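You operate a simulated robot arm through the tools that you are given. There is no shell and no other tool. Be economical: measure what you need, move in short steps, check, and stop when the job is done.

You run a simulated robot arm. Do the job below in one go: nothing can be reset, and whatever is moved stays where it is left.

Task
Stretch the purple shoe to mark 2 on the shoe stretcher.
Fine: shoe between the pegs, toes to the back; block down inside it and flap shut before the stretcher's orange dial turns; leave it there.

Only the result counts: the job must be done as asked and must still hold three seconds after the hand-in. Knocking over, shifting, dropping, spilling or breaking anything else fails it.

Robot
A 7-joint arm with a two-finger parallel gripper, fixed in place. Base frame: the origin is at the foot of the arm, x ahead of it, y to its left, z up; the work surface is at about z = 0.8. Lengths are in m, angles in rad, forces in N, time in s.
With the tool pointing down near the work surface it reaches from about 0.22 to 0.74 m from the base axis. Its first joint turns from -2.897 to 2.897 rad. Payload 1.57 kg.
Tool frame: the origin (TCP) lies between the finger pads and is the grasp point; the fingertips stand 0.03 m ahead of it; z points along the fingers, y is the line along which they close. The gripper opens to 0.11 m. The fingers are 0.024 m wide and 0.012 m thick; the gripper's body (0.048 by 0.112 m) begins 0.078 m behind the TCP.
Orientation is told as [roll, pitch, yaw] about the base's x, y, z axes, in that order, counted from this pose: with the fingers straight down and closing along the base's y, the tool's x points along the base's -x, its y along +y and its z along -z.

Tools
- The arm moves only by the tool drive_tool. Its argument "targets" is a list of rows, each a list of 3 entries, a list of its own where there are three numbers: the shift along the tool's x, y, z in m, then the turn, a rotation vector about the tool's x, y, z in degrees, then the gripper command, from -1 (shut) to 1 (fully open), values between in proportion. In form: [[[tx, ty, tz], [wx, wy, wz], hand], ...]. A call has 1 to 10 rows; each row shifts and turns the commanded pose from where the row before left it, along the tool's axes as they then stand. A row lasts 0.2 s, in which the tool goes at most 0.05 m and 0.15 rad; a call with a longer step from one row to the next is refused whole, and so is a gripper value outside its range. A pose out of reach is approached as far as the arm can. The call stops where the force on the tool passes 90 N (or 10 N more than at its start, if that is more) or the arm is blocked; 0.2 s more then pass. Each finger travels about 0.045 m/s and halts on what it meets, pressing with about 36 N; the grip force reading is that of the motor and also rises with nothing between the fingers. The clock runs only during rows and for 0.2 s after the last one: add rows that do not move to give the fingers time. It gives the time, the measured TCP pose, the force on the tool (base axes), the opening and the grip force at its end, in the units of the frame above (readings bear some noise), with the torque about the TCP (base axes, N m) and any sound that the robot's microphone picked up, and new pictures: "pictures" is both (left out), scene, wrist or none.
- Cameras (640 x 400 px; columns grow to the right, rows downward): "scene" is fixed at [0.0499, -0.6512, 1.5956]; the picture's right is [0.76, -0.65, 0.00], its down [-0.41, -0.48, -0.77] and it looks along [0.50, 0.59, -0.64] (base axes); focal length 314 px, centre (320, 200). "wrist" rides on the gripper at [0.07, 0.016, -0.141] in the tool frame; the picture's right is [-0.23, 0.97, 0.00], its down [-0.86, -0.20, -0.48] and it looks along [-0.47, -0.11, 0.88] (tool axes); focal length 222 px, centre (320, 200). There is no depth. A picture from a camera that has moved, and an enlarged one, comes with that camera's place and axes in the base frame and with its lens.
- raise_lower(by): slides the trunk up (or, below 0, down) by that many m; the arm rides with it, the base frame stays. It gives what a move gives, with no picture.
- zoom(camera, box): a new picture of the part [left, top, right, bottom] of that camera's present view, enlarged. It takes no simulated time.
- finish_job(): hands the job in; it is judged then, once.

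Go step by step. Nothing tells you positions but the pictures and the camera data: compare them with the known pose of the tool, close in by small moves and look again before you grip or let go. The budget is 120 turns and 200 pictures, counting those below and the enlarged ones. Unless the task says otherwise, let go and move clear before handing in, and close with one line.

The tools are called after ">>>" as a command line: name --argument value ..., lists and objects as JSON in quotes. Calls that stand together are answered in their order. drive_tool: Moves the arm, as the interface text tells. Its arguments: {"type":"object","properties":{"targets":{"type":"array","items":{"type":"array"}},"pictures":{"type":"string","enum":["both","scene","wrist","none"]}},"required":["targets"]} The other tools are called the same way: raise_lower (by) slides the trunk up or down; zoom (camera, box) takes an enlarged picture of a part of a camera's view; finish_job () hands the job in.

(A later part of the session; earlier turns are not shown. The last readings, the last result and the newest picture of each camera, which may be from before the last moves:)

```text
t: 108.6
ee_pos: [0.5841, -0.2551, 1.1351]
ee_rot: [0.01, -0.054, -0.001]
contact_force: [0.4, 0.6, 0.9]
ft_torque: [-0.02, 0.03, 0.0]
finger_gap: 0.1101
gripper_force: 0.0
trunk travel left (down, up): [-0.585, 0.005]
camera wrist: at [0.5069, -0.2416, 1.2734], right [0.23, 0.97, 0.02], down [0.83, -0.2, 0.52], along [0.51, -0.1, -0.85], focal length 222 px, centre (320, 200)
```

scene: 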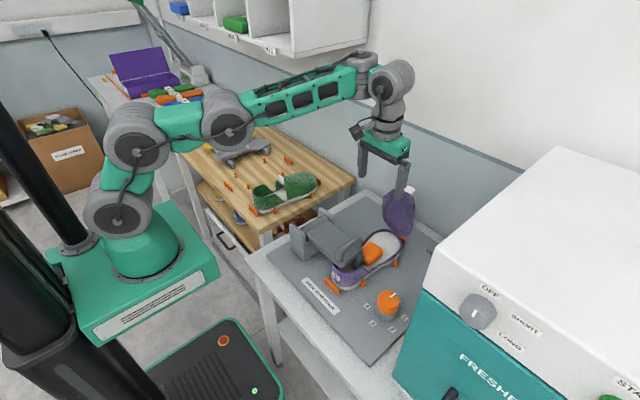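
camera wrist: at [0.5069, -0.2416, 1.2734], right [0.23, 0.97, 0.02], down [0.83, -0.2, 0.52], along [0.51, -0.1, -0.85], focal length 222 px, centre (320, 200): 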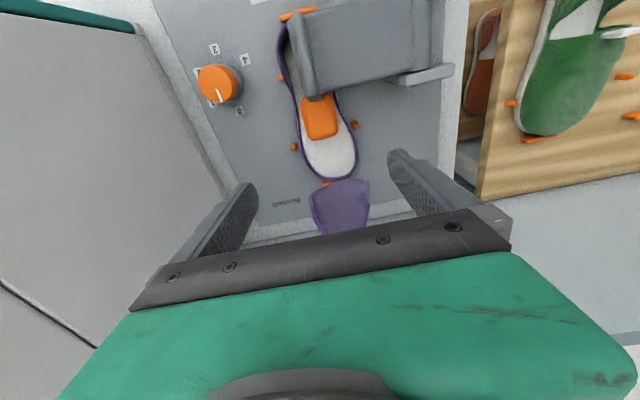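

>>> drive_tool --targets '[[[-0.03, 0, 0.015], [0, 0, 0], 1], [[-0.03, 0.002, 0.015], [0, 0, 0], 1], [[-0.025, 0.002, 0.015], [0, 0, 0], 1], [[-0.015, 0, 0.01], [0, 0, 0], 1], [[0, 0, 0], [0, 0, 0], 1]]' --pictures "both"

>>> zoom --camera "scene" --box '[320, 120, 450, 260]'

```text
t: 109.8
ee_pos: [0.6854, -0.2517, 1.0859]
ee_rot: [0.011, -0.054, 0.0]
contact_force: [-0.2, -0.1, 0.0]
ft_torque: [-0.02, 0.01, 0.0]
finger_gap: 0.1098
gripper_force: 0.0
trunk travel left (down, up): [-0.585, 0.005]
camera wrist: at [0.6087, -0.2375, 1.2239], right [0.23, 0.97, 0.02], down [0.83, -0.2, 0.52], along [0.51, -0.1, -0.85], focal length 222 px, centre (320, 200)
```

scene: 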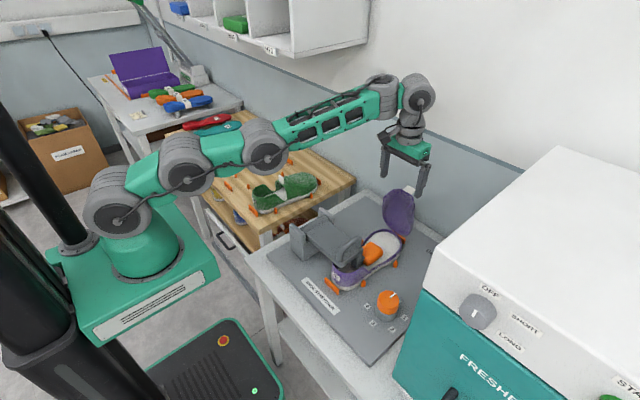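
wrist: 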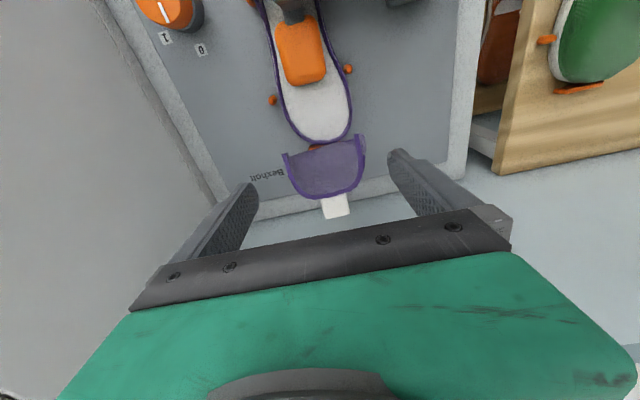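

```text
2.86 times, centred on (385, 190) of scene
camera zoom: at [0.0499, -0.6512, 1.5956], right [0.76, -0.65, 0.0], down [-0.41, -0.48, -0.77], along [0.5, 0.59, -0.64], focal length 897 px, centre (134, 229)
```

zoom: 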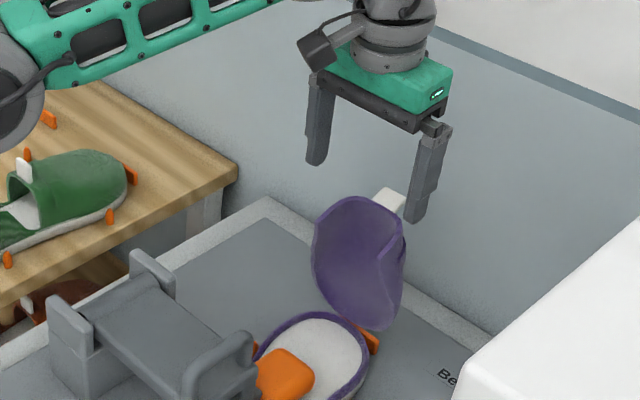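

The skirt edges are at y≈-0.294…-0.201, x≈0.69; fingers straddle them. Lowering.

>>> drive_tool --targets '[[[-0.006, 0.002, 0.03], [0, 0, 0], 1], [[-0.006, 0.001, 0.03], [0, 0, 0], 1], [[0, 0, 0.03], [0, 0, 0], 1], [[0, 0, 0], [0, 0, 0], 1]]' --pictures "both"

>>> zoom --camera "scene" --box '[340, 140, 440, 260]'

>>> zoom --camera "wrist" --box '[180, 60, 460, 240]'

```text
t: 110.8
ee_pos: [0.7018, -0.2438, 0.9962]
ee_rot: [0.008, -0.054, 0.0]
contact_force: [0.0, -0.9, 0.2]
ft_torque: [0.0, 0.0, 0.0]
finger_gap: 0.1101
gripper_force: 0.1
trunk travel left (down, up): [-0.585, 0.005]
camera wrist: at [0.6248, -0.2307, 1.1349], right [0.23, 0.97, 0.02], down [0.83, -0.2, 0.52], along [0.51, -0.1, -0.85], focal length 222 px, centre (320, 200)
```

scene: 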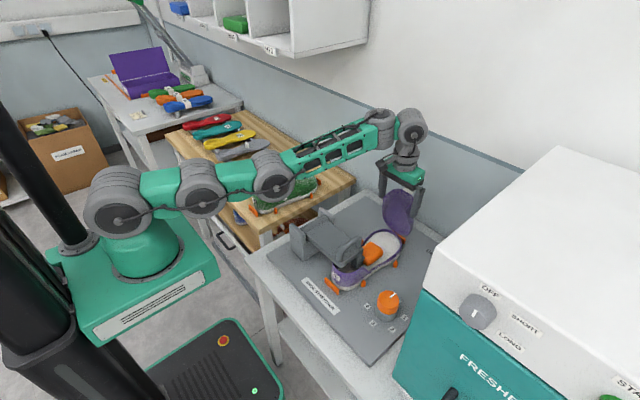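
wrist: 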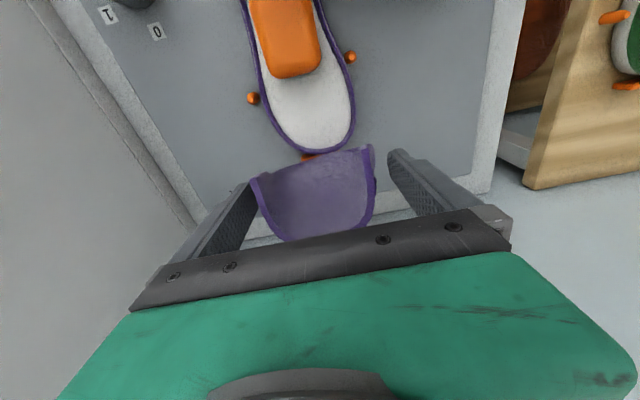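

```text
3.33 times, centred on (390, 200) of scene
camera zoom: at [0.0499, -0.6512, 1.5956], right [0.76, -0.65, 0.0], down [-0.41, -0.48, -0.77], along [0.5, 0.59, -0.64], focal length 1047 px, centre (87, 200)
```

zoom: 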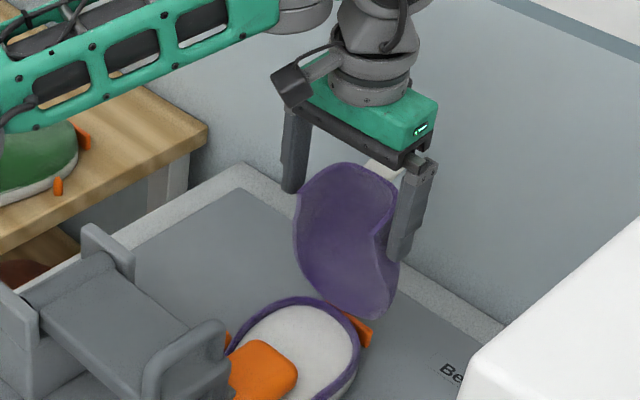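

```text
2.22 times, centred on (320, 150) of wrist
camera zoom: at [0.6248, -0.2307, 1.1349], right [0.23, 0.97, 0.02], down [0.83, -0.2, 0.52], along [0.51, -0.1, -0.85], focal length 494 px, centre (320, 311)
```

zoom: 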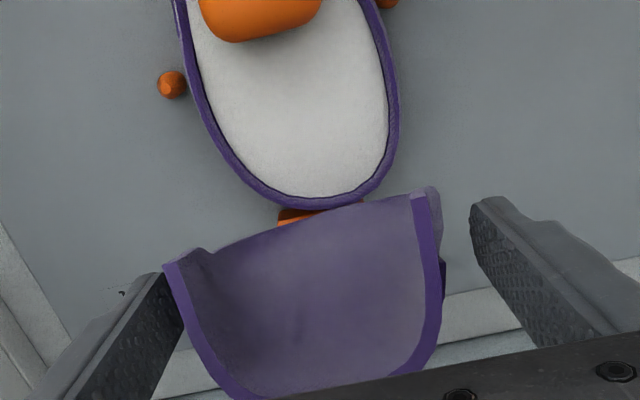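

Fingers straddle the upper, slightly offset. Centring by 6 mm and squeezing.

>>> drive_tool --targets '[[[0, -0.006, 0.004], [0, 0, 0], 1], [[0, 0, 0], [0, 0, 0], 0.7], [[0, 0, 0], [0, 0, 0], 0.4], [[0, 0, 0], [0, 0, 0], 0.4], [[0, 0, 0], [0, 0, 0], 0.4]]' --pictures "both"

>>> zoom --camera "wrist" --box '[180, 60, 460, 240]'

```text
t: 112.0
ee_pos: [0.7068, -0.2558, 0.9985]
ee_rot: [-0.018, -0.046, 0.001]
contact_force: [0.4, 10.4, 13.6]
ft_torque: [0.87, -0.62, -0.14]
finger_gap: 0.0917
gripper_force: 35.8
out of reach, approached as far as the arm can: row 1
trunk travel left (down, up): [-0.585, 0.005]
camera wrist: at [0.6298, -0.2376, 1.137], right [0.23, 0.97, -0.01], down [0.83, -0.19, 0.52], along [0.51, -0.12, -0.85], focal length 222 px, centre (320, 200)
```

scene: 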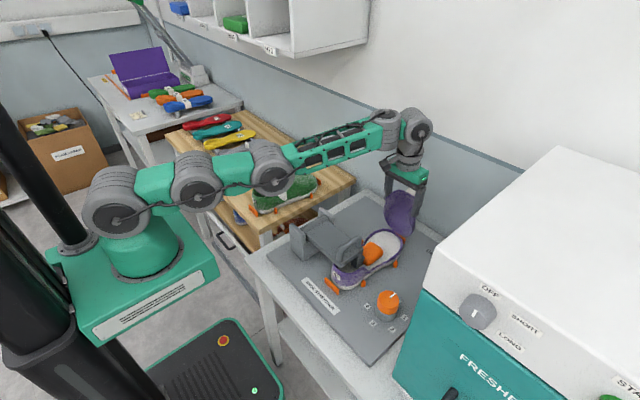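
wrist: 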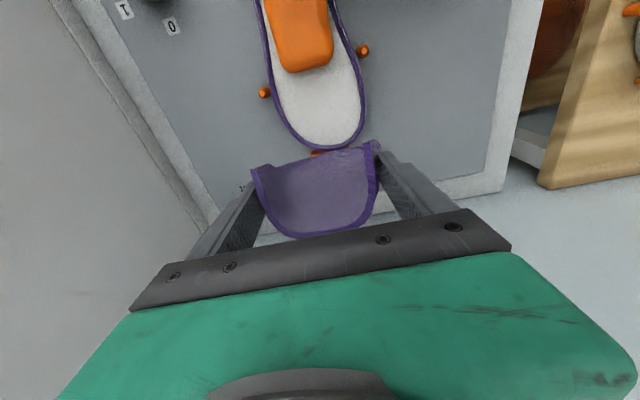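

```text
2.22 times, centred on (320, 150) of wrist
camera zoom: at [0.6298, -0.2376, 1.137], right [0.23, 0.97, -0.01], down [0.83, -0.19, 0.52], along [0.51, -0.12, -0.85], focal length 494 px, centre (320, 311)
```

zoom: 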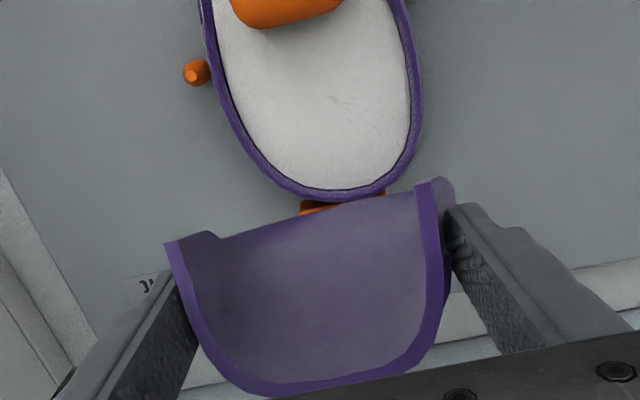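

The upper is held. Easing sideways by 4 mm and pulling it back along its arc.

>>> drive_tool --targets '[[[0.01, 0.004, 0.001], [0, 0, 0], 0.4], [[0.017, 0.001, 0.004], [0, 0, 0], 0.4], [[0.017, 0, 0.006], [0, 0, 0], 0.4], [[0.015, 0, 0.007], [0, 0, 0], 0.4], [[0, 0, 0], [0, 0, 0], 0.4]]' --pictures "both"

>>> zoom --camera "scene" --box '[310, 150, 440, 300]'

```text
t: 113.2
ee_pos: [0.6536, -0.2531, 0.9765]
ee_rot: [0.009, -0.053, -0.001]
contact_force: [-6.7, 6.6, 16.2]
ft_torque: [0.62, -0.51, -0.4]
finger_gap: 0.091
gripper_force: 36.2
out of reach, approached as far as the arm can: row 1
trunk travel left (down, up): [-0.585, 0.005]
camera wrist: at [0.5768, -0.2385, 1.1142], right [0.23, 0.97, 0.02], down [0.83, -0.2, 0.52], along [0.51, -0.1, -0.85], focal length 222 px, centre (320, 200)
```

scene: 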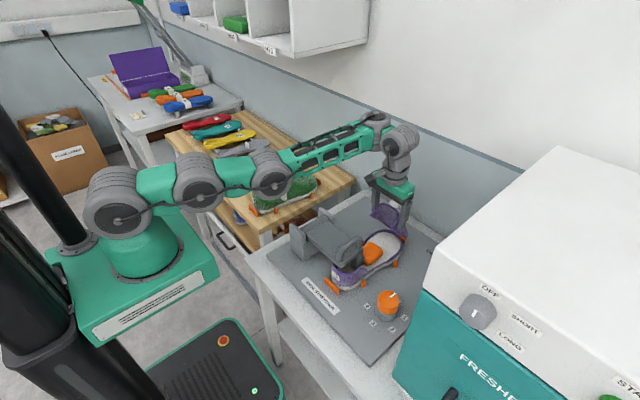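
wrist: 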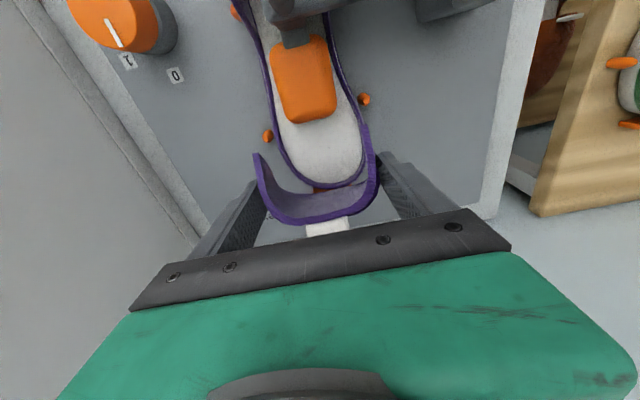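

```text
2.67 times, centred on (375, 225) of scene
camera zoom: at [0.0499, -0.6512, 1.5956], right [0.76, -0.65, 0.0], down [-0.41, -0.48, -0.77], along [0.5, 0.59, -0.64], focal length 838 px, centre (173, 133)
```

zoom: 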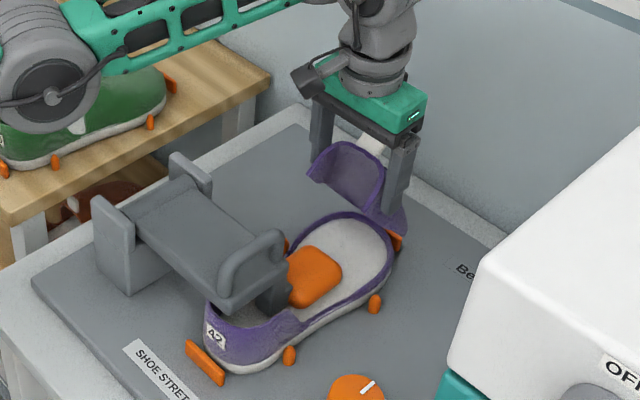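

The upper is following. Continuing slightly wider along the arc.

>>> drive_tool --targets '[[[0.017, 0.001, 0.002], [0, 0, 0], 0.4], [[0.017, 0, 0.009], [0, 0, 0], 0.4], [[0.014, 0, 0.011], [0, 0, 0], 0.4], [[0.011, 0, 0.011], [0, 0, 0], 0.4], [[0, 0, 0], [0, 0, 0], 0.4]]' --pictures "both"

>>> zoom --camera "scene" --box '[310, 150, 440, 300]'

```text
t: 114.4
ee_pos: [0.6221, -0.2623, 0.9438]
ee_rot: [0.016, -0.061, 0.003]
contact_force: [-53.7, 42.9, 41.4]
ft_torque: [3.22, 1.32, 2.14]
finger_gap: 0.0906
gripper_force: 35.5
out of reach, approached as far as the arm can: row 2, 3, 4
trunk travel left (down, up): [-0.585, 0.005]
camera wrist: at [0.5438, -0.2492, 1.0814], right [0.22, 0.97, 0.03], down [0.83, -0.2, 0.52], along [0.52, -0.09, -0.85], focal length 222 px, centre (320, 200)
```

scene: 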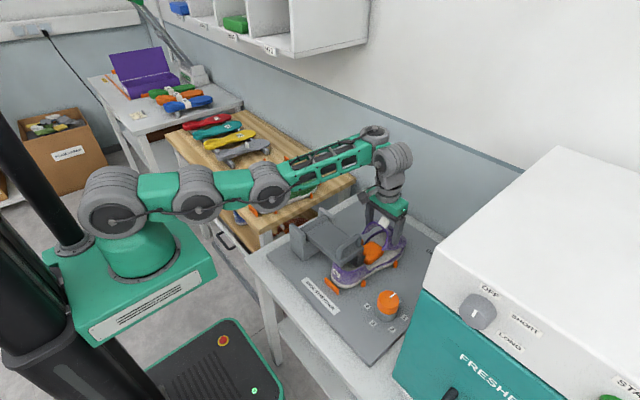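
wrist: 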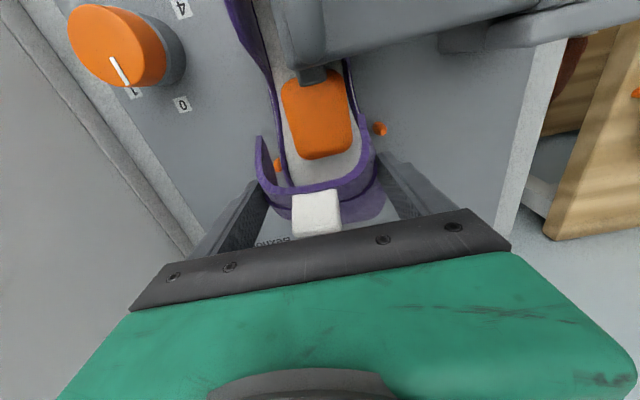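

```text
2.67 times, centred on (375, 225) of scene
camera zoom: at [0.0499, -0.6512, 1.5956], right [0.76, -0.65, 0.0], down [-0.41, -0.48, -0.77], along [0.5, 0.59, -0.64], focal length 838 px, centre (173, 133)
```

zoom: 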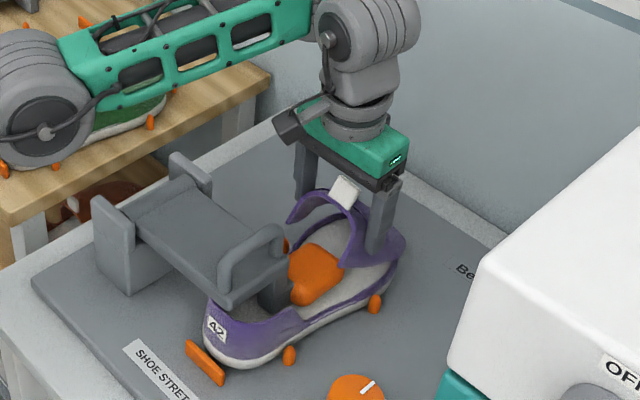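

The upper is well past vertical but the arm hit its limit again with side force. Opening the gripper to let the upper drop shut, then lifting.

>>> drive_tool --targets '[[[0, 0, 0], [0, 0, 0], 0.8], [[0, 0, 0], [0, 0, 0], 1], [[0, 0, 0], [0, 0, 0], 1]]' --pictures "both"

>>> zoom --camera "scene" --box '[310, 150, 440, 300]'

```text
t: 115.2
ee_pos: [0.6262, -0.2677, 0.938]
ee_rot: [0.013, -0.051, 0.001]
contact_force: [-0.5, 1.6, -0.3]
ft_torque: [0.02, 0.06, 0.03]
finger_gap: 0.11
gripper_force: 0.1
trunk travel left (down, up): [-0.585, 0.005]
camera wrist: at [0.5503, -0.2542, 1.0762], right [0.23, 0.97, 0.02], down [0.83, -0.2, 0.52], along [0.51, -0.1, -0.85], focal length 222 px, centre (320, 200)
```

scene: 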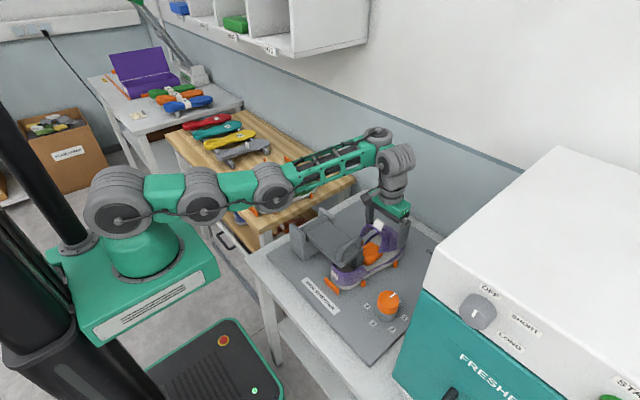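
wrist: 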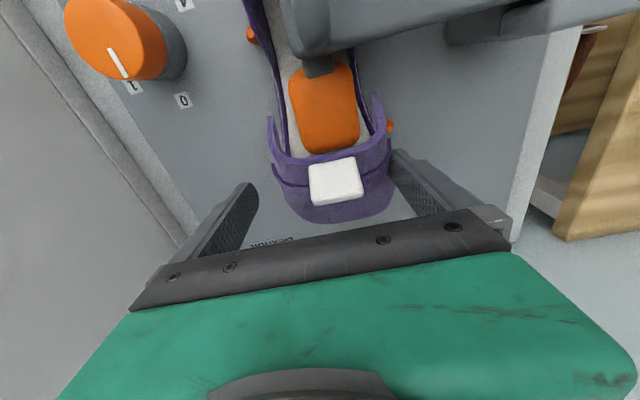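

```text
2.67 times, centred on (375, 225) of scene
camera zoom: at [0.0499, -0.6512, 1.5956], right [0.76, -0.65, 0.0], down [-0.41, -0.48, -0.77], along [0.5, 0.59, -0.64], focal length 838 px, centre (173, 133)
```

zoom: 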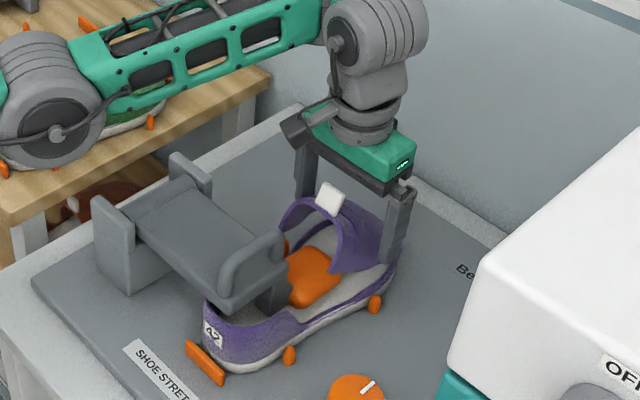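

The upper is settling by itself. Lifting the hand clear and looking.

>>> drive_tool --targets '[[[0, 0.004, -0.03], [0, 0, 0], 1], [[0, 0.004, -0.04], [0, 0, 0], 1], [[0, 0, -0.04], [0, 0, 0], 1], [[0, 0, -0.03], [0, 0, 0], 0], [[0, 0, 0], [0, 0, 0], -1], [[0, 0, 0], [0, 0, 0], -1]]' --pictures "both"

>>> zoom --camera "scene" --box '[310, 150, 440, 300]'

>>> zoom --camera "wrist" --box '[200, 40, 440, 240]'

```text
t: 116.6
ee_pos: [0.6242, -0.2641, 1.0771]
ee_rot: [0.01, -0.056, 0.001]
contact_force: [-0.2, 0.0, 0.5]
ft_torque: [0.02, 0.02, 0.02]
finger_gap: 0.0418
gripper_force: 0.1
out of reach, approached as far as the arm can: row 1
trunk travel left (down, up): [-0.585, 0.005]
no pictures are left
```

```text
refused: no pictures are left
```

```text
refused: no pictures are left
```

Pictures are used up, so I continue on measured geometry and force readings. First, close the fingers and press gently down on the upper (x≈0.625) until it is shut.

>>> drive_tool --targets '[[[0, 0.01, 0], [0, 0, 0], -1], [[0, 0, 0.03], [0, 0, 0], -1], [[0, 0, 0.03], [0, 0, 0], -1], [[0, 0, 0.03], [0, 0, 0], -1], [[0, 0, 0], [0, 0, 0], -1]]' --pictures "none"

```text
t: 117.8
ee_pos: [0.6338, -0.2575, 0.9887]
ee_rot: [0.01, -0.053, -0.002]
contact_force: [0.9, -0.4, 0.0]
ft_torque: [0.01, -0.01, 0.0]
finger_gap: 0.0
gripper_force: 21.1
out of reach, approached as far as the arm can: row 2, 3
trunk travel left (down, up): [-0.585, 0.005]
no pictures are left
```

Using the trunk to descend straight down in small steps.

>>> raise_lower --by -0.04

```text
t: 118.6
ee_pos: [0.634, -0.2575, 0.9498]
ee_rot: [0.009, -0.053, 0.0]
contact_force: [0.5, 1.0, 0.3]
ft_torque: [-0.02, 0.03, 0.01]
finger_gap: 0.0
gripper_force: 21.3
trunk travel left (down, up): [-0.545, 0.045]
```

>>> raise_lower --by -0.02

```text
t: 119.3
ee_pos: [0.6347, -0.2566, 0.928]
ee_rot: [0.01, -0.053, -0.001]
contact_force: [0.8, -0.2, -0.6]
ft_torque: [-0.01, 0.05, 0.01]
finger_gap: 0.0004
gripper_force: 21.4
trunk travel left (down, up): [-0.525, 0.065]
```

>>> raise_lower --by -0.015

```text
t: 119.9
ee_pos: [0.6343, -0.2568, 0.9143]
ee_rot: [0.01, -0.052, 0.0]
contact_force: [0.4, -0.1, 0.7]
ft_torque: [0.02, -0.03, 0.03]
finger_gap: 0.0002
gripper_force: 21.1
trunk travel left (down, up): [-0.51, 0.08]
```

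>>> raise_lower --by -0.008

```text
t: 120.5
ee_pos: [0.6336, -0.2576, 0.9065]
ee_rot: [0.012, -0.052, 0.0]
contact_force: [-0.4, -0.3, 0.8]
ft_torque: [0.03, 0.02, 0.03]
finger_gap: 0.0
gripper_force: 21.0
trunk travel left (down, up): [-0.502, 0.088]
```

>>> raise_lower --by -0.007

```text
t: 121.0
ee_pos: [0.6354, -0.2571, 0.902]
ee_rot: [0.011, -0.058, 0.0]
contact_force: [-0.8, -0.1, 12.3]
ft_torque: [-0.01, 0.13, -0.04]
finger_gap: 0.0
gripper_force: 21.4
trunk travel left (down, up): [-0.495, 0.095]
```

Firm contact at z≈0.87, matching the closed upper. One more tiny press to confirm.

>>> raise_lower --by -0.004

```text
t: 121.6
ee_pos: [0.6344, -0.258, 0.9009]
ee_rot: [0.006, -0.063, 0.0]
contact_force: [0.1, -2.1, 35.2]
ft_torque: [0.03, 0.33, -0.02]
finger_gap: 0.0
gripper_force: 21.2
trunk travel left (down, up): [-0.491, 0.099]
```

Solid. I'll cross-check by probing the tab top (should be at z≈0.905 when shut).

>>> raise_lower --by 0.075

>>> drive_tool --targets '[[[0.03, 0.003, 0], [0, 0, 0], -1], [[0.035, 0.003, 0], [0, 0, 0], -1], [[0, 0, 0], [0, 0, 0], -1]]' --pictures "none"

```text
t: 122.7
ee_pos: [0.6346, -0.2572, 0.9695]
ee_rot: [0.011, -0.054, 0.0]
contact_force: [0.0, -0.6, -0.3]
ft_torque: [-0.03, 0.01, -0.03]
finger_gap: 0.0002
gripper_force: 21.0
trunk travel left (down, up): [-0.566, 0.024]
```

```text
t: 123.5
ee_pos: [0.6252, -0.2753, 0.9663]
ee_rot: [0.011, -0.053, 0.0]
contact_force: [0.2, -0.5, -0.7]
ft_torque: [-0.02, -0.01, -0.01]
finger_gap: 0.0
gripper_force: 21.2
out of reach, approached as far as the arm can: row 1, 2
trunk travel left (down, up): [-0.566, 0.024]
no pictures are left
```

The posture blocks inward motion down here. I'll go up, move over to the dial at (0.499, -0.404), and then descend using the trunk.

>>> drive_tool --targets '[[[0, 0, -0.04], [0, 0, 0], -1], [[0, 0, -0.045], [0, 0, 0], -1], [[0, 0, -0.045], [0, 0, 0], -1], [[0, 0, -0.045], [0, 0, 0], -1], [[0.03, -0.02, 0], [0, 0, 0], -1], [[0.03, -0.03, 0], [0, 0, 0], 0], [[0.03, -0.03, 0], [0, 0, 0], 1], [[0.02, -0.03, 0], [0, 0, 0], 1], [[0, 0, 0], [0, 0, 0], 1]]' --pictures "none"

```text
t: 125.5
ee_pos: [0.5073, -0.3855, 1.1373]
ee_rot: [0.012, -0.052, 0.002]
contact_force: [0.1, -0.8, -1.1]
ft_torque: [-0.01, 0.03, 0.01]
finger_gap: 0.0838
gripper_force: 0.0
trunk travel left (down, up): [-0.566, 0.024]
no pictures are left
```

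Over the dial area with good tracking. Correcting the small tilt, centring on the dial, and pre-yawing +60° so that the 120° clockwise turn (0→2) is symmetric.

>>> drive_tool --targets '[[[0.008, -0.0185, 0], [0.7, 3, 0], 1], [[0, 0, 0], [0, 0, -8.5], 1], [[0, 0, 0], [0, 0, -8.5], 1], [[0, 0, 0], [0, 0, -8.5], 1], [[0, 0, 0], [0, 0, -8.5], 1], [[0, 0, 0], [0, 0, -8.5], 1], [[0, 0, 0], [0, 0, -8.5], 1], [[0, 0, 0], [0, 0, -8.5], 1], [[0, 0, 0], [0, 0, -0.5], 1], [[0, 0, 0], [0, 0, 0], 1]]' --pictures "none"

```text
t: 127.7
ee_pos: [0.4977, -0.404, 1.1368]
ee_rot: [-0.002, 0.002, 1.049]
contact_force: [0.4, -0.3, -0.1]
ft_torque: [-0.01, 0.03, -0.06]
finger_gap: 0.1102
gripper_force: 0.0
trunk travel left (down, up): [-0.566, 0.024]
no pictures are left
```

Tool is centred at (0.498, -0.404). Lowering with the trunk.

>>> raise_lower --by -0.2

```text
t: 129.8
ee_pos: [0.498, -0.404, 0.9365]
ee_rot: [0.0, 0.002, 1.046]
contact_force: [0.9, 0.4, -0.2]
ft_torque: [0.0, -0.03, 0.04]
finger_gap: 0.1102
gripper_force: 0.1
trunk travel left (down, up): [-0.366, 0.224]
```

>>> raise_lower --by -0.05

>>> raise_lower --by -0.026

```text
t: 130.8
ee_pos: [0.4977, -0.404, 0.8854]
ee_rot: [-0.001, 0.002, 1.047]
contact_force: [0.9, -0.3, -0.8]
ft_torque: [0.0, 0.02, 0.0]
finger_gap: 0.1101
gripper_force: 0.0
trunk travel left (down, up): [-0.316, 0.274]
```

```text
t: 131.5
ee_pos: [0.4967, -0.4047, 0.8598]
ee_rot: [-0.001, 0.002, 1.046]
contact_force: [0.0, -0.4, -0.3]
ft_torque: [0.03, -0.03, 0.04]
finger_gap: 0.11
gripper_force: 0.1
trunk travel left (down, up): [-0.29, 0.3]
```

Closing on the knob.

>>> drive_tool --targets '[[[0, 0, 0], [0, 0, 0], 0.4], [[0, 0, 0], [0, 0, 0], 0.2], [[0, 0, 0], [0, 0, 0], -0.2], [[0, 0, 0], [0, 0, 0], -1], [[0, 0, 0], [0, 0, 0], -1], [[0, 0, 0], [0, 0, 0], -1]]' --pictures "none"

```text
t: 132.9
ee_pos: [0.4978, -0.404, 0.859]
ee_rot: [-0.002, 0.001, 1.05]
contact_force: [7.4, -4.9, -1.6]
ft_torque: [-0.55, -0.71, 0.09]
finger_gap: 0.0595
gripper_force: 39.3
trunk travel left (down, up): [-0.29, 0.3]
no pictures are left
```

Knob gripped (59.5 mm). Easing 2 mm toward its centre and turning the first ~60° clockwise.

>>> drive_tool --targets '[[[0, -0.002, 0], [0, 0, 0], -1], [[0, 0, 0], [0, 0, 7.5], -1], [[0, 0, 0], [0, 0, 7.5], -1], [[0, 0, 0], [0, 0, 7.5], -1], [[0, 0, 0], [0, 0, 7.5], -1], [[0, 0, 0], [0, 0, 7.5], -1], [[0, 0, 0], [0, 0, 7.5], -1], [[0, 0, 0], [0, 0, 7.5], -1], [[0, 0, 0], [0, 0, 7.5], -1], [[0, 0, 0], [0, 0, 0], -1]]' --pictures "none"

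```text
t: 135.1
ee_pos: [0.4996, -0.4063, 0.8583]
ee_rot: [-0.002, -0.001, 0.0]
contact_force: [3.5, 1.6, -8.1]
ft_torque: [0.05, -0.3, 1.75]
finger_gap: 0.0595
gripper_force: 44.7
trunk travel left (down, up): [-0.29, 0.3]
no pictures are left
```

There is 1.75 N·m of resistance. Checking how it develops over smaller steps.

>>> drive_tool --targets '[[[0, 0, 0], [0, 0, 4], -1], [[0, 0, 0], [0, 0, 0], -1]]' --pictures "none"

>>> drive_tool --targets '[[[0, 0, 0], [0, 0, -4], -1], [[0, 0, 0], [0, 0, 0], -1]]' --pictures "none"

>>> drive_tool --targets '[[[0, 0, 0], [0, 0, -4], -1], [[0, 0, 0], [0, 0, 0], -1]]' --pictures "none"

```text
t: 135.7
ee_pos: [0.4973, -0.4045, 0.8577]
ee_rot: [-0.001, 0.001, -0.072]
contact_force: [-0.2, 7.2, -9.8]
ft_torque: [0.32, -0.08, 1.01]
finger_gap: 0.0598
gripper_force: 45.3
trunk travel left (down, up): [-0.29, 0.3]
no pictures are left
```

```text
t: 136.3
ee_pos: [0.5018, -0.4048, 0.8581]
ee_rot: [-0.002, -0.001, 0.0]
contact_force: [7.9, 10.9, -8.9]
ft_torque: [0.25, -0.31, -2.22]
finger_gap: 0.06
gripper_force: 45.0
trunk travel left (down, up): [-0.29, 0.3]
no pictures are left
```

```text
t: 136.9
ee_pos: [0.5011, -0.405, 0.8593]
ee_rot: [0.0, 0.002, 0.073]
contact_force: [7.4, 15.0, -12.3]
ft_torque: [-0.1, -0.92, -1.22]
finger_gap: 0.0595
gripper_force: 45.1
trunk travel left (down, up): [-0.29, 0.3]
no pictures are left
```

I can't see the knob, so I'll test by feel: turn counter-clockwise back toward the 0 stop in steps, and read the torque to tell turning from slipping.

>>> drive_tool --targets '[[[0, 0, 0], [0, 0, -8], -1], [[0, 0, 0], [0, 0, -8], -1], [[0, 0, 0], [0, 0, -8], -1]]' --pictures "none"

>>> drive_tool --targets '[[[0, 0, 0], [0, 0, -8], -1], [[0, 0, 0], [0, 0, -8], -1], [[0, 0, 0], [0, 0, -8], -1]]' --pictures "none"

>>> drive_tool --targets '[[[0, 0, 0], [0, 0, -4], -1]]' --pictures "none"

>>> drive_tool --targets '[[[0, 0, 0], [0, 0, -4], -1]]' --pictures "none"

>>> drive_tool --targets '[[[0, 0, 0], [0, 0, -4], -1]]' --pictures "none"

>>> drive_tool --targets '[[[0, 0, 0], [0, 0, -4], -1]]' --pictures "none"

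```text
t: 137.7
ee_pos: [0.4993, -0.4037, 0.86]
ee_rot: [0.001, 0.002, 0.489]
contact_force: [5.4, 22.7, -5.0]
ft_torque: [0.84, 0.1, -2.61]
finger_gap: 0.0591
gripper_force: 44.6
trunk travel left (down, up): [-0.29, 0.3]
no pictures are left
```

```text
t: 138.5
ee_pos: [0.4962, -0.4073, 0.8614]
ee_rot: [-0.005, 0.001, 0.908]
contact_force: [-13.5, 15.6, 7.2]
ft_torque: [0.11, 0.8, -0.56]
finger_gap: 0.0572
gripper_force: 45.2
trunk travel left (down, up): [-0.29, 0.3]
no pictures are left
```

```text
t: 138.9
ee_pos: [0.4972, -0.4051, 0.8615]
ee_rot: [-0.005, 0.0, 0.982]
contact_force: [-15.5, 10.6, 10.8]
ft_torque: [0.4, 0.77, -0.67]
finger_gap: 0.0565
gripper_force: 44.5
trunk travel left (down, up): [-0.29, 0.3]
no pictures are left
```

```text
t: 139.3
ee_pos: [0.498, -0.403, 0.8616]
ee_rot: [-0.005, 0.001, 1.048]
contact_force: [-11.1, 16.7, 12.9]
ft_torque: [0.56, 0.14, -1.57]
finger_gap: 0.0568
gripper_force: 45.2
trunk travel left (down, up): [-0.29, 0.3]
no pictures are left
```

```text
t: 139.7
ee_pos: [0.4975, -0.4049, 0.8606]
ee_rot: [-0.003, 0.001, 1.118]
contact_force: [-9.0, 12.6, 14.3]
ft_torque: [0.35, 0.4, -1.23]
finger_gap: 0.0576
gripper_force: 45.1
trunk travel left (down, up): [-0.29, 0.3]
no pictures are left
```

```text
t: 140.1
ee_pos: [0.4978, -0.4054, 0.8613]
ee_rot: [-0.002, 0.002, 1.187]
contact_force: [-10.4, 7.6, 15.0]
ft_torque: [0.37, 0.62, -1.17]
finger_gap: 0.0576
gripper_force: 44.8
trunk travel left (down, up): [-0.29, 0.3]
no pictures are left
```

Gap and torque suggest it slipped against the 0 stop on the way back. Now small slow clockwise steps to compare the knob's own friction with the slip torque.

>>> drive_tool --targets '[[[0, 0, 0], [0, 0, 0], 0.3], [[0, 0, 0], [0, 0, 0], 0.3], [[0, 0, 0], [0, 0, 0], 0.3], [[0, 0, 0], [0, 0, 0], -1], [[0, 0, 0], [0, 0, 0], -1], [[0, 0, 0], [0, 0, 0], -1]]' --pictures "none"

>>> drive_tool --targets '[[[0, 0, 0], [0, 0, 3], -1], [[0, 0, 0], [0, 0, 0], -1]]' --pictures "none"

>>> drive_tool --targets '[[[0, 0, 0], [0, 0, 3], -1], [[0, 0, 0], [0, 0, 0], -1]]' --pictures "none"

>>> drive_tool --targets '[[[0, 0, 0], [0, 0, 3], -1], [[0, 0, 0], [0, 0, 0], -1]]' --pictures "none"

>>> drive_tool --targets '[[[0, 0, 0], [0, 0, 3], -1], [[0, 0, 0], [0, 0, 0], -1]]' --pictures "none"

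>>> drive_tool --targets '[[[0, 0, 0], [0, 0, 3], -1], [[0, 0, 0], [0, 0, 0], -1]]' --pictures "none"

>>> drive_tool --targets '[[[0, 0, 0], [0, 0, 3], -1], [[0, 0, 0], [0, 0, 0], -1]]' --pictures "none"

```text
t: 141.5
ee_pos: [0.4974, -0.4057, 0.859]
ee_rot: [0.003, 0.001, 1.188]
contact_force: [-11.1, 4.2, -2.6]
ft_torque: [0.17, 0.67, 0.06]
finger_gap: 0.0591
gripper_force: 33.3
trunk travel left (down, up): [-0.29, 0.3]
no pictures are left
```

```text
t: 142.1
ee_pos: [0.4966, -0.4073, 0.8585]
ee_rot: [0.002, 0.001, 1.133]
contact_force: [-23.6, -1.9, -8.2]
ft_torque: [-0.3, 0.74, 1.54]
finger_gap: 0.0593
gripper_force: 45.1
trunk travel left (down, up): [-0.29, 0.3]
no pictures are left
```

```text
t: 142.7
ee_pos: [0.4968, -0.407, 0.8591]
ee_rot: [0.003, -0.002, 1.08]
contact_force: [-36.5, -9.1, -13.3]
ft_torque: [-0.6, 1.2, 2.48]
finger_gap: 0.0588
gripper_force: 44.9
trunk travel left (down, up): [-0.29, 0.3]
no pictures are left
```

```text
t: 143.3
ee_pos: [0.4976, -0.4062, 0.8588]
ee_rot: [0.003, -0.001, 1.031]
contact_force: [-37.2, -7.0, -16.1]
ft_torque: [-0.26, 0.9, 2.44]
finger_gap: 0.0594
gripper_force: 44.8
trunk travel left (down, up): [-0.29, 0.3]
no pictures are left
```

```text
t: 143.9
ee_pos: [0.4974, -0.4059, 0.8596]
ee_rot: [0.0, -0.003, 0.976]
contact_force: [-30.5, -9.2, -13.2]
ft_torque: [0.19, 1.28, 1.46]
finger_gap: 0.0596
gripper_force: 45.0
trunk travel left (down, up): [-0.29, 0.3]
no pictures are left
```

```text
t: 144.5
ee_pos: [0.499, -0.4051, 0.8604]
ee_rot: [0.0, 0.0, 0.927]
contact_force: [-28.7, 2.5, -14.1]
ft_torque: [0.06, 0.37, 1.92]
finger_gap: 0.0594
gripper_force: 44.7
trunk travel left (down, up): [-0.29, 0.3]
no pictures are left
```

```text
t: 145.1
ee_pos: [0.4977, -0.4061, 0.8614]
ee_rot: [-0.001, 0.0, 0.869]
contact_force: [-24.1, 3.7, -6.5]
ft_torque: [0.39, 0.69, -0.42]
finger_gap: 0.0575
gripper_force: 44.9
trunk travel left (down, up): [-0.29, 0.3]
no pictures are left
```

The grip seems marginal. I'll reopen, go 6 mm deeper with better centring, regrip and feel again with slow steps.

>>> drive_tool --targets '[[[0, 0, 0], [0, 0, 0], 0.6], [[0, 0, 0], [0, 0, 0], 0.6], [[0, 0.001, 0], [0, 0, -6], 0.6], [[0, 0, 0.003], [0, 0, -6], 0.6], [[0, 0, 0.003], [0, 0, -6], 0.6], [[0, 0, 0], [0, 0, 0], 0.6]]' --pictures "none"

>>> drive_tool --targets '[[[0, 0, 0], [0, 0, 0], 0], [[0, 0, 0], [0, 0, 0], -1], [[0, 0, 0], [0, 0, 0], -1], [[0, 0, 0], [0, 0, 0], -1]]' --pictures "none"

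>>> drive_tool --targets '[[[0, 0, 0], [0, 0, 3], -1], [[0, 0, 0], [0, 0, 0], -1]]' --pictures "none"

>>> drive_tool --targets '[[[0, 0, 0], [0, 0, 3], -1], [[0, 0, 0], [0, 0, 0], -1]]' --pictures "none"

>>> drive_tool --targets '[[[0, 0, 0], [0, 0, 3], -1], [[0, 0, 0], [0, 0, 0], -1]]' --pictures "none"

>>> drive_tool --targets '[[[0, 0, 0], [0, 0, 3], -1], [[0, 0, 0], [0, 0, 0], -1]]' --pictures "none"

>>> drive_tool --targets '[[[0, 0, 0], [0, 0, 3], -1], [[0, 0, 0], [0, 0, 0], -1]]' --pictures "none"

>>> drive_tool --targets '[[[0, 0, 0], [0, 0, 3], -1], [[0, 0, 0], [0, 0, 0], -1]]' --pictures "none"

```text
t: 146.5
ee_pos: [0.4979, -0.4051, 0.8539]
ee_rot: [-0.002, 0.001, 1.189]
contact_force: [0.9, -0.1, 0.1]
ft_torque: [-0.02, 0.0, -0.01]
finger_gap: 0.0883
gripper_force: 0.0
trunk travel left (down, up): [-0.29, 0.3]
no pictures are left
```

```text
t: 147.5
ee_pos: [0.498, -0.4037, 0.8527]
ee_rot: [-0.002, 0.002, 1.189]
contact_force: [0.5, -0.2, -0.3]
ft_torque: [-0.03, -0.12, 0.14]
finger_gap: 0.0595
gripper_force: 33.5
trunk travel left (down, up): [-0.29, 0.3]
no pictures are left
```

```text
t: 148.1
ee_pos: [0.4981, -0.4041, 0.8515]
ee_rot: [0.001, 0.001, 1.137]
contact_force: [-1.7, 0.4, -2.0]
ft_torque: [0.11, 0.16, 1.65]
finger_gap: 0.059
gripper_force: 45.1
trunk travel left (down, up): [-0.29, 0.3]
no pictures are left
```

```text
t: 148.7
ee_pos: [0.4994, -0.4039, 0.8535]
ee_rot: [-0.001, 0.001, 1.084]
contact_force: [-2.7, 0.5, -5.7]
ft_torque: [-0.26, -0.36, 2.51]
finger_gap: 0.0588
gripper_force: 45.4
trunk travel left (down, up): [-0.29, 0.3]
no pictures are left
```

```text
t: 149.3
ee_pos: [0.4974, -0.4052, 0.8528]
ee_rot: [0.0, -0.001, 1.029]
contact_force: [-3.0, 0.6, -7.3]
ft_torque: [0.02, -0.1, 2.5]
finger_gap: 0.0595
gripper_force: 45.4
trunk travel left (down, up): [-0.29, 0.3]
no pictures are left
```

```text
t: 149.9
ee_pos: [0.4971, -0.4046, 0.8533]
ee_rot: [0.001, 0.0, 0.975]
contact_force: [-7.4, -0.2, -10.2]
ft_torque: [-0.19, -0.27, 1.75]
finger_gap: 0.0593
gripper_force: 44.9
trunk travel left (down, up): [-0.29, 0.3]
no pictures are left
```

```text
t: 150.5
ee_pos: [0.4978, -0.4057, 0.8525]
ee_rot: [0.0, 0.001, 0.926]
contact_force: [-11.0, -0.6, -12.1]
ft_torque: [0.06, 0.15, 1.74]
finger_gap: 0.0596
gripper_force: 44.7
trunk travel left (down, up): [-0.29, 0.3]
no pictures are left
```

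```text
t: 151.1
ee_pos: [0.4995, -0.4043, 0.8533]
ee_rot: [0.0, 0.001, 0.87]
contact_force: [-12.1, 0.5, -9.5]
ft_torque: [0.24, 0.54, 1.09]
finger_gap: 0.0598
gripper_force: 45.0
trunk travel left (down, up): [-0.29, 0.3]
no pictures are left
```

Now well centred, with a smooth repeatable torque profile (peak 2.5 N·m around 6–9°, then falling). Continuing clockwise in slow steps to see whether it behaves like a detent to the next mark.

>>> drive_tool --targets '[[[0, 0, 0], [0, 0, 3], -1], [[0, 0, 0], [0, 0, 0], -1]]' --pictures "none"

>>> drive_tool --targets '[[[0, 0, 0], [0, 0, 3], -1], [[0, 0, 0], [0, 0, 0], -1]]' --pictures "none"

>>> drive_tool --targets '[[[0, 0, 0], [0, 0, 3], -1], [[0, 0, 0], [0, 0, 0], -1]]' --pictures "none"

>>> drive_tool --targets '[[[0, 0, 0], [0, 0, 3], -1], [[0, 0, 0], [0, 0, 0], -1]]' --pictures "none"

>>> drive_tool --targets '[[[0, 0, 0], [0, 0, 3], -1], [[0, 0, 0], [0, 0, 0], -1]]' --pictures "none"

>>> drive_tool --targets '[[[0, 0, 0], [0, 0, 3], -1], [[0, 0, 0], [0, 0, 0], -1]]' --pictures "none"

>>> drive_tool --targets '[[[0, 0, 0], [0, 0, 3], -1], [[0, 0, 0], [0, 0, 0], -1]]' --pictures "none"

>>> drive_tool --targets '[[[0, 0, 0], [0, 0, 3], -1], [[0, 0, 0], [0, 0, 0], -1]]' --pictures "none"

>>> drive_tool --targets '[[[0, 0, 0], [0, 0, 3], -1], [[0, 0, 0], [0, 0, 0], -1]]' --pictures "none"

>>> drive_tool --targets '[[[0, 0, 0], [0, 0, 3], -1], [[0, 0, 0], [0, 0, 0], -1]]' --pictures "none"

```text
t: 151.7
ee_pos: [0.4986, -0.4038, 0.8533]
ee_rot: [-0.002, 0.0, 0.819]
contact_force: [-12.0, 0.9, -7.1]
ft_torque: [0.2, 0.44, 1.45]
finger_gap: 0.0591
gripper_force: 45.1
trunk travel left (down, up): [-0.29, 0.3]
no pictures are left
```

```text
t: 152.3
ee_pos: [0.4974, -0.4045, 0.8538]
ee_rot: [0.0, 0.0, 0.769]
contact_force: [-14.2, 3.4, -8.5]
ft_torque: [0.02, 0.17, 2.49]
finger_gap: 0.0593
gripper_force: 44.9
trunk travel left (down, up): [-0.29, 0.3]
no pictures are left
```

```text
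t: 152.9
ee_pos: [0.4981, -0.4048, 0.8542]
ee_rot: [-0.001, 0.001, 0.716]
contact_force: [-17.3, 1.4, -7.7]
ft_torque: [0.05, 0.48, 2.45]
finger_gap: 0.0593
gripper_force: 44.6
trunk travel left (down, up): [-0.29, 0.3]
no pictures are left
```

```text
t: 153.5
ee_pos: [0.4993, -0.4048, 0.8546]
ee_rot: [-0.002, 0.0, 0.662]
contact_force: [-8.6, 3.7, -9.7]
ft_torque: [0.34, 0.22, 1.76]
finger_gap: 0.0593
gripper_force: 44.9
trunk travel left (down, up): [-0.29, 0.3]
no pictures are left
```

```text
t: 154.1
ee_pos: [0.4987, -0.4043, 0.8537]
ee_rot: [-0.003, 0.0, 0.61]
contact_force: [-7.6, 2.9, -8.5]
ft_torque: [0.21, 0.36, 1.86]
finger_gap: 0.0597
gripper_force: 44.4
trunk travel left (down, up): [-0.29, 0.3]
no pictures are left
```

```text
t: 154.7
ee_pos: [0.4971, -0.4046, 0.8543]
ee_rot: [-0.003, 0.0, 0.557]
contact_force: [-8.4, 5.8, -8.2]
ft_torque: [0.13, 0.01, 1.1]
finger_gap: 0.0594
gripper_force: 45.6
trunk travel left (down, up): [-0.29, 0.3]
no pictures are left
```

```text
t: 155.3
ee_pos: [0.4988, -0.4051, 0.8534]
ee_rot: [-0.001, 0.001, 0.504]
contact_force: [-15.6, 7.5, -10.2]
ft_torque: [0.14, 0.38, 1.52]
finger_gap: 0.059
gripper_force: 45.3
trunk travel left (down, up): [-0.29, 0.3]
no pictures are left
```

```text
t: 155.9
ee_pos: [0.4969, -0.4048, 0.854]
ee_rot: [-0.002, 0.0, 0.455]
contact_force: [-14.5, 4.5, -6.8]
ft_torque: [0.31, 0.45, 2.45]
finger_gap: 0.0591
gripper_force: 44.9
trunk travel left (down, up): [-0.29, 0.3]
no pictures are left
```

```text
t: 156.5
ee_pos: [0.4982, -0.4057, 0.8538]
ee_rot: [-0.004, 0.0, 0.405]
contact_force: [-6.4, 6.2, -5.7]
ft_torque: [0.43, -0.01, 2.48]
finger_gap: 0.0593
gripper_force: 44.8
trunk travel left (down, up): [-0.29, 0.3]
no pictures are left
```

```text
t: 157.1
ee_pos: [0.4983, -0.4047, 0.8539]
ee_rot: [-0.002, 0.001, 0.348]
contact_force: [-5.6, 4.2, -5.5]
ft_torque: [0.24, 0.3, 1.81]
finger_gap: 0.0595
gripper_force: 44.2
trunk travel left (down, up): [-0.29, 0.3]
no pictures are left
```

The periodic torque and gap (every 18°) show the pads are slipping over a faceted cylinder, most likely the fixed base under the orange knob. I'll regrip about 2 cm higher, on the orange part only.

>>> drive_tool --targets '[[[0, 0, 0], [0, 0, 0], 0.5], [[0, 0, 0], [0, 0, 0], 0.5], [[0, 0, -0.01], [0, 0, 0], 0.5], [[0, 0, -0.008], [0, 0, 0], 0.5], [[0, 0, 0], [0, 0, 0], 0.2], [[0, 0, 0], [0, 0, 0], -1], [[0, 0, 0], [0, 0, 0], -1], [[0, 0, 0], [0, 0, 0], -1]]' --pictures "none"

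>>> drive_tool --targets '[[[0, 0, 0], [0, 0, -3], -1], [[0, 0, 0], [0, 0, 0], -1]]' --pictures "none"

>>> drive_tool --targets '[[[0, 0, 0], [0, 0, -3], -1], [[0, 0, 0], [0, 0, 0], -1]]' --pictures "none"

>>> drive_tool --targets '[[[0, 0, 0], [0, 0, -3], -1], [[0, 0, 0], [0, 0, 0], -1]]' --pictures "none"

>>> drive_tool --targets '[[[0, 0, 0], [0, 0, -3], -1], [[0, 0, 0], [0, 0, 0], -1]]' --pictures "none"

```text
t: 158.9
ee_pos: [0.4988, -0.4059, 0.8728]
ee_rot: [-0.002, -0.001, 0.35]
contact_force: [3.4, -8.0, -0.1]
ft_torque: [-0.46, -0.26, 0.0]
finger_gap: 0.0564
gripper_force: 35.2
trunk travel left (down, up): [-0.29, 0.3]
no pictures are left
```

```text
t: 159.5
ee_pos: [0.4981, -0.4044, 0.8729]
ee_rot: [-0.001, -0.002, 0.398]
contact_force: [-1.0, -14.1, 5.5]
ft_torque: [-0.63, 0.32, -1.0]
finger_gap: 0.0565
gripper_force: 45.0
trunk travel left (down, up): [-0.29, 0.3]
no pictures are left
```

```text
t: 160.1
ee_pos: [0.4999, -0.4041, 0.8723]
ee_rot: [-0.002, -0.003, 0.455]
contact_force: [1.6, -16.5, 5.3]
ft_torque: [-0.67, -0.18, -0.83]
finger_gap: 0.0565
gripper_force: 45.4
trunk travel left (down, up): [-0.29, 0.3]
no pictures are left
```

```text
t: 160.7
ee_pos: [0.5001, -0.4041, 0.8722]
ee_rot: [0.0, 0.002, 0.51]
contact_force: [3.1, -10.9, 7.7]
ft_torque: [0.15, -0.24, -0.34]
finger_gap: 0.0564
gripper_force: 44.7
trunk travel left (down, up): [-0.29, 0.3]
no pictures are left
```

```text
t: 161.3
ee_pos: [0.4987, -0.405, 0.873]
ee_rot: [-0.002, -0.001, 0.56]
contact_force: [2.0, -7.9, 10.1]
ft_torque: [-0.04, -0.02, -0.48]
finger_gap: 0.0559
gripper_force: 45.3
trunk travel left (down, up): [-0.29, 0.3]
no pictures are left
```

Now the gap is 56.4 mm (the orange knob alone) and the torque is lower. Continuing counter-clockwise in steps to find the 0 stop.

>>> drive_tool --targets '[[[0, 0, 0], [0, 0, -5], -1], [[0, 0, 0], [0, 0, 0], -1]]' --pictures "none"

>>> drive_tool --targets '[[[0, 0, 0], [0, 0, -5], -1], [[0, 0, 0], [0, 0, 0], -1]]' --pictures "none"

>>> drive_tool --targets '[[[0, 0, 0], [0, 0, -5], -1], [[0, 0, 0], [0, 0, 0], -1]]' --pictures "none"

>>> drive_tool --targets '[[[0, 0, 0], [0, 0, -5], -1], [[0, 0, 0], [0, 0, 0], -1]]' --pictures "none"

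>>> drive_tool --targets '[[[0, 0, 0], [0, 0, -5], -1], [[0, 0, 0], [0, 0, 0], -1]]' --pictures "none"

>>> drive_tool --targets '[[[0, 0, 0], [0, 0, -5], -1], [[0, 0, 0], [0, 0, 0], -1]]' --pictures "none"

>>> drive_tool --targets '[[[0, 0, 0], [0, 0, -5], -1], [[0, 0, 0], [0, 0, 0], -1]]' --pictures "none"

>>> drive_tool --targets '[[[0, 0, 0], [0, 0, -5], -1], [[0, 0, 0], [0, 0, 0], -1]]' --pictures "none"

```text
t: 161.9
ee_pos: [0.4975, -0.4051, 0.872]
ee_rot: [0.001, 0.0, 0.643]
contact_force: [-1.1, -6.1, 6.6]
ft_torque: [-0.22, 0.18, -1.55]
finger_gap: 0.0558
gripper_force: 45.2
trunk travel left (down, up): [-0.29, 0.3]
no pictures are left
```

```text
t: 162.5
ee_pos: [0.4975, -0.4046, 0.8722]
ee_rot: [-0.002, 0.001, 0.734]
contact_force: [3.0, -5.6, 4.7]
ft_torque: [-0.14, -0.29, -1.12]
finger_gap: 0.0565
gripper_force: 44.7
trunk travel left (down, up): [-0.29, 0.3]
no pictures are left
```

```text
t: 163.1
ee_pos: [0.4988, -0.4049, 0.8719]
ee_rot: [0.0, 0.001, 0.823]
contact_force: [1.8, -3.1, 5.1]
ft_torque: [-0.03, 0.03, -0.87]
finger_gap: 0.0564
gripper_force: 45.3
trunk travel left (down, up): [-0.29, 0.3]
no pictures are left
```

```text
t: 163.7
ee_pos: [0.4984, -0.4051, 0.8723]
ee_rot: [-0.003, 0.0, 0.907]
contact_force: [2.3, -3.3, 5.7]
ft_torque: [0.09, -0.15, -0.44]
finger_gap: 0.0565
gripper_force: 44.8
trunk travel left (down, up): [-0.29, 0.3]
no pictures are left
```

```text
t: 164.3
ee_pos: [0.4978, -0.4048, 0.8714]
ee_rot: [-0.001, 0.0, 0.995]
contact_force: [-0.9, 1.1, 5.6]
ft_torque: [0.12, 0.15, -1.08]
finger_gap: 0.0558
gripper_force: 44.5
trunk travel left (down, up): [-0.29, 0.3]
no pictures are left
```

```text
t: 164.9
ee_pos: [0.4983, -0.4054, 0.873]
ee_rot: [-0.001, -0.001, 1.082]
contact_force: [-2.1, 2.5, 3.6]
ft_torque: [0.0, 0.22, -1.56]
finger_gap: 0.0567
gripper_force: 44.9
trunk travel left (down, up): [-0.29, 0.3]
no pictures are left
```

```text
t: 165.5
ee_pos: [0.4983, -0.4045, 0.8718]
ee_rot: [-0.002, 0.0, 1.171]
contact_force: [-1.9, 4.7, 3.5]
ft_torque: [0.07, 0.12, -1.0]
finger_gap: 0.0566
gripper_force: 44.5
trunk travel left (down, up): [-0.29, 0.3]
no pictures are left
```

```text
t: 166.1
ee_pos: [0.4982, -0.4055, 0.8723]
ee_rot: [-0.002, 0.002, 1.258]
contact_force: [-1.0, 0.0, 2.0]
ft_torque: [-0.11, 0.03, -0.74]
finger_gap: 0.0564
gripper_force: 44.6
trunk travel left (down, up): [-0.29, 0.3]
no pictures are left
```

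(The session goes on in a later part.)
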